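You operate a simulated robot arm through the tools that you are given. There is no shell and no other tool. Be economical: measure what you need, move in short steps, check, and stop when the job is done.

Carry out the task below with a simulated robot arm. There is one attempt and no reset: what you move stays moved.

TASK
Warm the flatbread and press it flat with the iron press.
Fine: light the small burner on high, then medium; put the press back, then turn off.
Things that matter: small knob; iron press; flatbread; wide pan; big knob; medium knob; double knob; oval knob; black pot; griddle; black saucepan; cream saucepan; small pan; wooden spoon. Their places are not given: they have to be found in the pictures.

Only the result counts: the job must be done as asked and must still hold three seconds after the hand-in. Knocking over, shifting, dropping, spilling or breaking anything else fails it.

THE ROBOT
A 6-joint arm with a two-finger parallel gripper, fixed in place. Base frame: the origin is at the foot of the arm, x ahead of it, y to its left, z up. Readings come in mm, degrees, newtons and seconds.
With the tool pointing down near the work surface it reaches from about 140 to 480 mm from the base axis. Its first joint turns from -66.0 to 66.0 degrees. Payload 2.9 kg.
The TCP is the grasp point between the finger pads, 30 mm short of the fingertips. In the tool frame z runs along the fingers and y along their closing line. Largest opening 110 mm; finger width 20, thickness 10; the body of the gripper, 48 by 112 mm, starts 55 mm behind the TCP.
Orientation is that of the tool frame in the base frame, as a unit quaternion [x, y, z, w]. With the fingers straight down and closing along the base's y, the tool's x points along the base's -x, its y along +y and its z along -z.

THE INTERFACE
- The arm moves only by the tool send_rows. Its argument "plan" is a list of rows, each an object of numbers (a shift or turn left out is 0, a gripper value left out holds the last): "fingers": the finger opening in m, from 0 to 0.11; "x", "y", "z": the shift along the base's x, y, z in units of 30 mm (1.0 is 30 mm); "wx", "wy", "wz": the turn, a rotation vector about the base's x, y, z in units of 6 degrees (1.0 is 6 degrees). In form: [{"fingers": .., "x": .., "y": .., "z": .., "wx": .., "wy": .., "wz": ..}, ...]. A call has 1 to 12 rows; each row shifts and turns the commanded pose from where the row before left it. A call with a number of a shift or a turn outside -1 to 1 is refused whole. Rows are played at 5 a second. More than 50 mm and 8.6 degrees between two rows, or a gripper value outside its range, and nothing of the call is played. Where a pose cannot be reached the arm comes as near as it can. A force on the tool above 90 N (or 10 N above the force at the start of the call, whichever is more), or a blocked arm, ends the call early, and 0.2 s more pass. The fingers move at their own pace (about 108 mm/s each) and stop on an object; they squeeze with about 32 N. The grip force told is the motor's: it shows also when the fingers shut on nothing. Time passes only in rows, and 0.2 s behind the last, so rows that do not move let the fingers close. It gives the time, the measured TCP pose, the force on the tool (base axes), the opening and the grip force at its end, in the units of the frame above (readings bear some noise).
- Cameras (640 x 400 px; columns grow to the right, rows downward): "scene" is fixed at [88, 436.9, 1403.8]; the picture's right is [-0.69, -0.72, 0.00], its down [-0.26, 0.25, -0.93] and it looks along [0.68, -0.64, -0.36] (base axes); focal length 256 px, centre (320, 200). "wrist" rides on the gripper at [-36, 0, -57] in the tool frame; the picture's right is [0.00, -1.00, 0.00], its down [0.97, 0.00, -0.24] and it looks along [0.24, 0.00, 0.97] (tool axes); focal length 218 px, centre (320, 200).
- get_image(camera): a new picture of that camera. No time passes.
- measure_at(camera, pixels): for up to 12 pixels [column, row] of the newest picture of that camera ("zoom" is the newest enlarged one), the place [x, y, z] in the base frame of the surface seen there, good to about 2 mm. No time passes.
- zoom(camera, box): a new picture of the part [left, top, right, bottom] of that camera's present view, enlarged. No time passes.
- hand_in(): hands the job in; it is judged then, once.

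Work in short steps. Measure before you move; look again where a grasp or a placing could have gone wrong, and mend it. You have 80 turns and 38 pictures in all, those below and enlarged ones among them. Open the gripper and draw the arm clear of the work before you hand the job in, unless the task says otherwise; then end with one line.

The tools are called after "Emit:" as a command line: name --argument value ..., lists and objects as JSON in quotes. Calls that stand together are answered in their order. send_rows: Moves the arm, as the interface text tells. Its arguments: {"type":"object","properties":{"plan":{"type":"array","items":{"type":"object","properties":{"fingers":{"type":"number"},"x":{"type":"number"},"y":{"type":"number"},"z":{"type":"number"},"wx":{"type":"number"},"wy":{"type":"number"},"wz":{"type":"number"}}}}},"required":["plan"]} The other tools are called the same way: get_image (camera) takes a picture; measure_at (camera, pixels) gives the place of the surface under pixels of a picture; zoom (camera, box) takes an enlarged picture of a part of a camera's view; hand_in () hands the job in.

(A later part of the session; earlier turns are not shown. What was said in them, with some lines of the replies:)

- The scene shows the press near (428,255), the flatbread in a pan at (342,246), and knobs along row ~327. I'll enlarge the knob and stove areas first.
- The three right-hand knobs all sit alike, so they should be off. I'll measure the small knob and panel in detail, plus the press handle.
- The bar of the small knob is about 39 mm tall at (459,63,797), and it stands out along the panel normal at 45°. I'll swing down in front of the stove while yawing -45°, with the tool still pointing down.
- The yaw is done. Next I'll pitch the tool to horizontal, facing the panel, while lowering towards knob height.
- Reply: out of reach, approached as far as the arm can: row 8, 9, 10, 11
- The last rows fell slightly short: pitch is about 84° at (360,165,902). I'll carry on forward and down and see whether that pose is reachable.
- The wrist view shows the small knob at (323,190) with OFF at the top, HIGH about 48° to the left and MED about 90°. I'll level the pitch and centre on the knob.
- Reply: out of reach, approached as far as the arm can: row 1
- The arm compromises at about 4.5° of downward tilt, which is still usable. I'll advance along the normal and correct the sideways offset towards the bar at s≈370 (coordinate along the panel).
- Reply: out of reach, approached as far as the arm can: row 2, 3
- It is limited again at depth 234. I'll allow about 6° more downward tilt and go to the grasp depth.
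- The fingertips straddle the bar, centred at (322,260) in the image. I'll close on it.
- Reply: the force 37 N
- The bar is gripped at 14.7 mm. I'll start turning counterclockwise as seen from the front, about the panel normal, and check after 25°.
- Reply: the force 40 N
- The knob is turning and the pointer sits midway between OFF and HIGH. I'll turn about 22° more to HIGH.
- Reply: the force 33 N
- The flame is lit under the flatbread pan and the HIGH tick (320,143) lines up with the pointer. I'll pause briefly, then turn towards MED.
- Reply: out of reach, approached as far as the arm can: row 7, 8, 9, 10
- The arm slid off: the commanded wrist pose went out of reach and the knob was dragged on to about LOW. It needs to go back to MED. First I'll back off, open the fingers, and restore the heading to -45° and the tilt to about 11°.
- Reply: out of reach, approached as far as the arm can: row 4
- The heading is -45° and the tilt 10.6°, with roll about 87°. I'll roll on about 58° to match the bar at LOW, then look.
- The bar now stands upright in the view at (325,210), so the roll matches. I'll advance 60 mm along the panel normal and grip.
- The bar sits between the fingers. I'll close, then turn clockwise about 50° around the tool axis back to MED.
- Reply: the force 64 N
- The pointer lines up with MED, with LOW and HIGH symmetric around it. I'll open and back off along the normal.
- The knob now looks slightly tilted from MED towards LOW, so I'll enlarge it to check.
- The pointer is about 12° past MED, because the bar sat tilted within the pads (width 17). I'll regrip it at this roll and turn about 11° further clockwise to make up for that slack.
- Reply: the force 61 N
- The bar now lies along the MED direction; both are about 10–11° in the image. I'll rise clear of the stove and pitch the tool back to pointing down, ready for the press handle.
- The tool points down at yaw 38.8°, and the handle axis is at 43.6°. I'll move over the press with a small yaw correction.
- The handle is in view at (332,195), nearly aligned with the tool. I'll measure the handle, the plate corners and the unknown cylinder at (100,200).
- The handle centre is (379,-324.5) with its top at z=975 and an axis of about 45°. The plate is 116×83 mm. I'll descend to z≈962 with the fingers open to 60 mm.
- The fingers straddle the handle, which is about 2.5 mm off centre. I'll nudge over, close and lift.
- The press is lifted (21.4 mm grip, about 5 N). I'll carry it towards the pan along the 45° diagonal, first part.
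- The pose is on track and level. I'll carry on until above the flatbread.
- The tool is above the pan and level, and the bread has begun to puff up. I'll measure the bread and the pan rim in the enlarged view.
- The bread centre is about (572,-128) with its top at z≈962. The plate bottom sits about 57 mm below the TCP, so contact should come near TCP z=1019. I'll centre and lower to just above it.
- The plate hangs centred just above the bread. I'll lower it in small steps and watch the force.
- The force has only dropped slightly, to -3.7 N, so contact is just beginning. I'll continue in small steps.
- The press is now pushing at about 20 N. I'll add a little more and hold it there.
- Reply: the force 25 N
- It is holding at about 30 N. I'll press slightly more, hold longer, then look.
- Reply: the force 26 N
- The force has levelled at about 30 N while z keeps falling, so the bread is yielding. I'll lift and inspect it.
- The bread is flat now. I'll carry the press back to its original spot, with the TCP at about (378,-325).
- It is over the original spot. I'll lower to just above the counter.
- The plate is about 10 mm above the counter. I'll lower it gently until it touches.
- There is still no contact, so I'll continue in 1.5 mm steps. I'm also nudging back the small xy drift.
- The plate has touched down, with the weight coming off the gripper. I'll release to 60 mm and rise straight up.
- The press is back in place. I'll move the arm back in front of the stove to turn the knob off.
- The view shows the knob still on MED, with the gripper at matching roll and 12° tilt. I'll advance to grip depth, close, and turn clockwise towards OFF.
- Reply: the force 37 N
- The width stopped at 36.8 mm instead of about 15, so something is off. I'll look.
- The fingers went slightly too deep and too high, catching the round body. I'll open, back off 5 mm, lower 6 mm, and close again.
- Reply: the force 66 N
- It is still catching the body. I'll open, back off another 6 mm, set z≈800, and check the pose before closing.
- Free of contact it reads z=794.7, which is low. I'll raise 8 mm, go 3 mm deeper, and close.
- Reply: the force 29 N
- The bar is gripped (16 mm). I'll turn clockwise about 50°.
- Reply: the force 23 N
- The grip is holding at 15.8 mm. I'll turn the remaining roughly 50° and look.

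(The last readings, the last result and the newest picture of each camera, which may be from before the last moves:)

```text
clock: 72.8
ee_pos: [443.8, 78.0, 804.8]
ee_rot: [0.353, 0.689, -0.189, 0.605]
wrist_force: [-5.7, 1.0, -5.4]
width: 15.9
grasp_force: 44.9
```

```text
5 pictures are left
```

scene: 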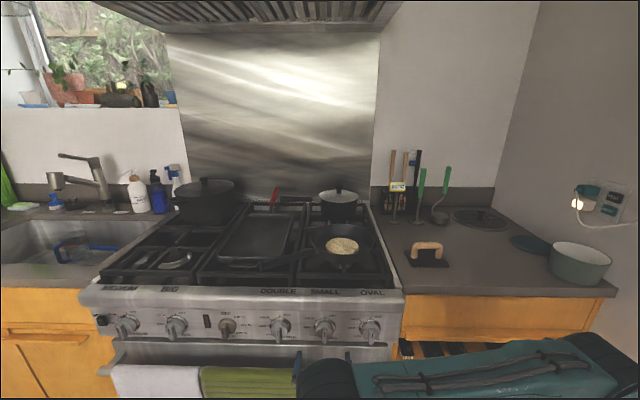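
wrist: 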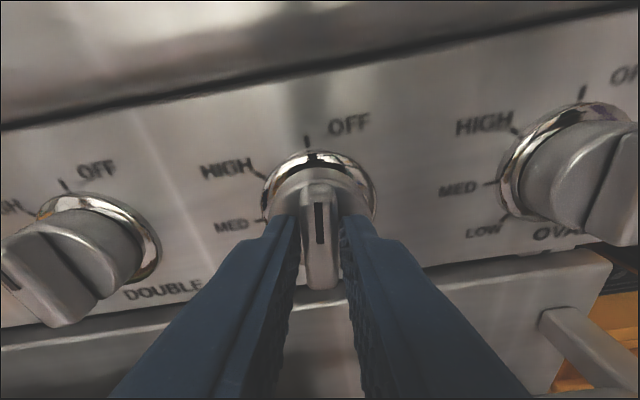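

The knob is at about OFF. I'll release, back off, and check both the knob and the flame.

Emit:
send_rows --plan '[{"fingers": 0.06}, {}, {"x": -0.5, "y": 0.5}, {"x": -0.5, "y": 0.5}, {"x": -0.5, "y": 0.5}, {"x": -0.5, "y": 0.5}, {}]'

Emit:
zoom --camera "wrist" --box '[240, 130, 400, 230]'

Emit:
zoom --camera "scene" --box '[230, 170, 470, 320]'

```text
clock: 74.4
ee_pos: [382.5, 139.9, 804.7]
ee_rot: [0.353, 0.689, -0.189, 0.605]
wrist_force: [-0.6, 0.5, -0.3]
width: 59.8
grasp_force: 0.1
```

```text
4.00 times, centred on (320, 180) of wrist
```

zoom: 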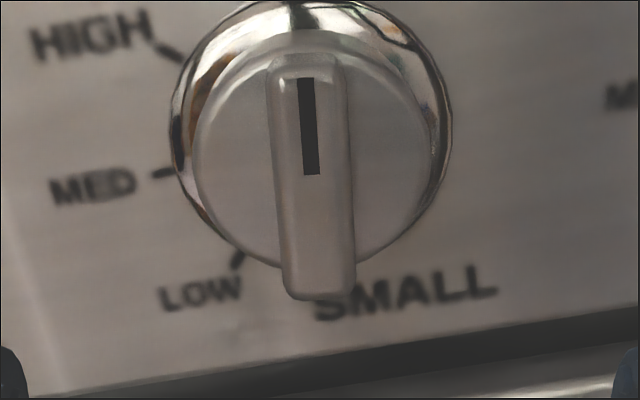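

```text
2.67 times, centred on (350, 245) of scene
```

zoom: 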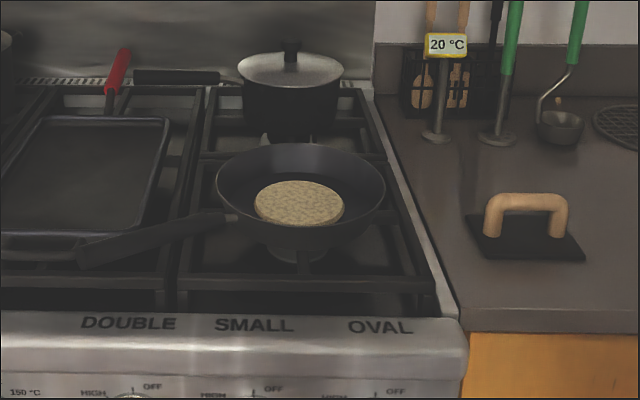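

The flame is out and the knob is at OFF. I'll check the press position against the original while drawing the arm clear.

Emit:
measure_at --camera "zoom" --pixels '[[466, 215], [487, 257], [583, 256], [525, 198], [298, 203]]'

Emit:
send_rows --plan '[{"x": -0.8, "y": 0.4, "z": 0.5}, {"x": -0.5, "y": 0.3, "z": 0.9}, {"z": 1}, {"z": 1}, {"z": 1}, {"z": 1}, {}]'

```text
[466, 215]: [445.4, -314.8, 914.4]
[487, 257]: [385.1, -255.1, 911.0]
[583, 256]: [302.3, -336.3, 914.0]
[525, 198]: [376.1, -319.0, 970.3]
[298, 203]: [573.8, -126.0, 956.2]
```

```text
clock: 76.0
ee_pos: [354.6, 156.0, 964.8]
ee_rot: [0.352, 0.689, -0.187, 0.605]
wrist_force: [0.0, 0.4, -0.3]
width: 60.0
grasp_force: 0.1
out of reach, approached as far as the arm can: row 2, 5
```

The press corners are within about 4 mm of where they started. The bread is flat, the flame is out, and the arm is clear with its gripper open. I'm handing in.

Emit:
hand_in

```text
The job is handed in.
```

I warmed the flatbread on the small burner and pressed it flat. The press is back within about 4 mm of its spot and the burner is off, but on the way from high to medium the knob slipped to about low before I set it back to medium.
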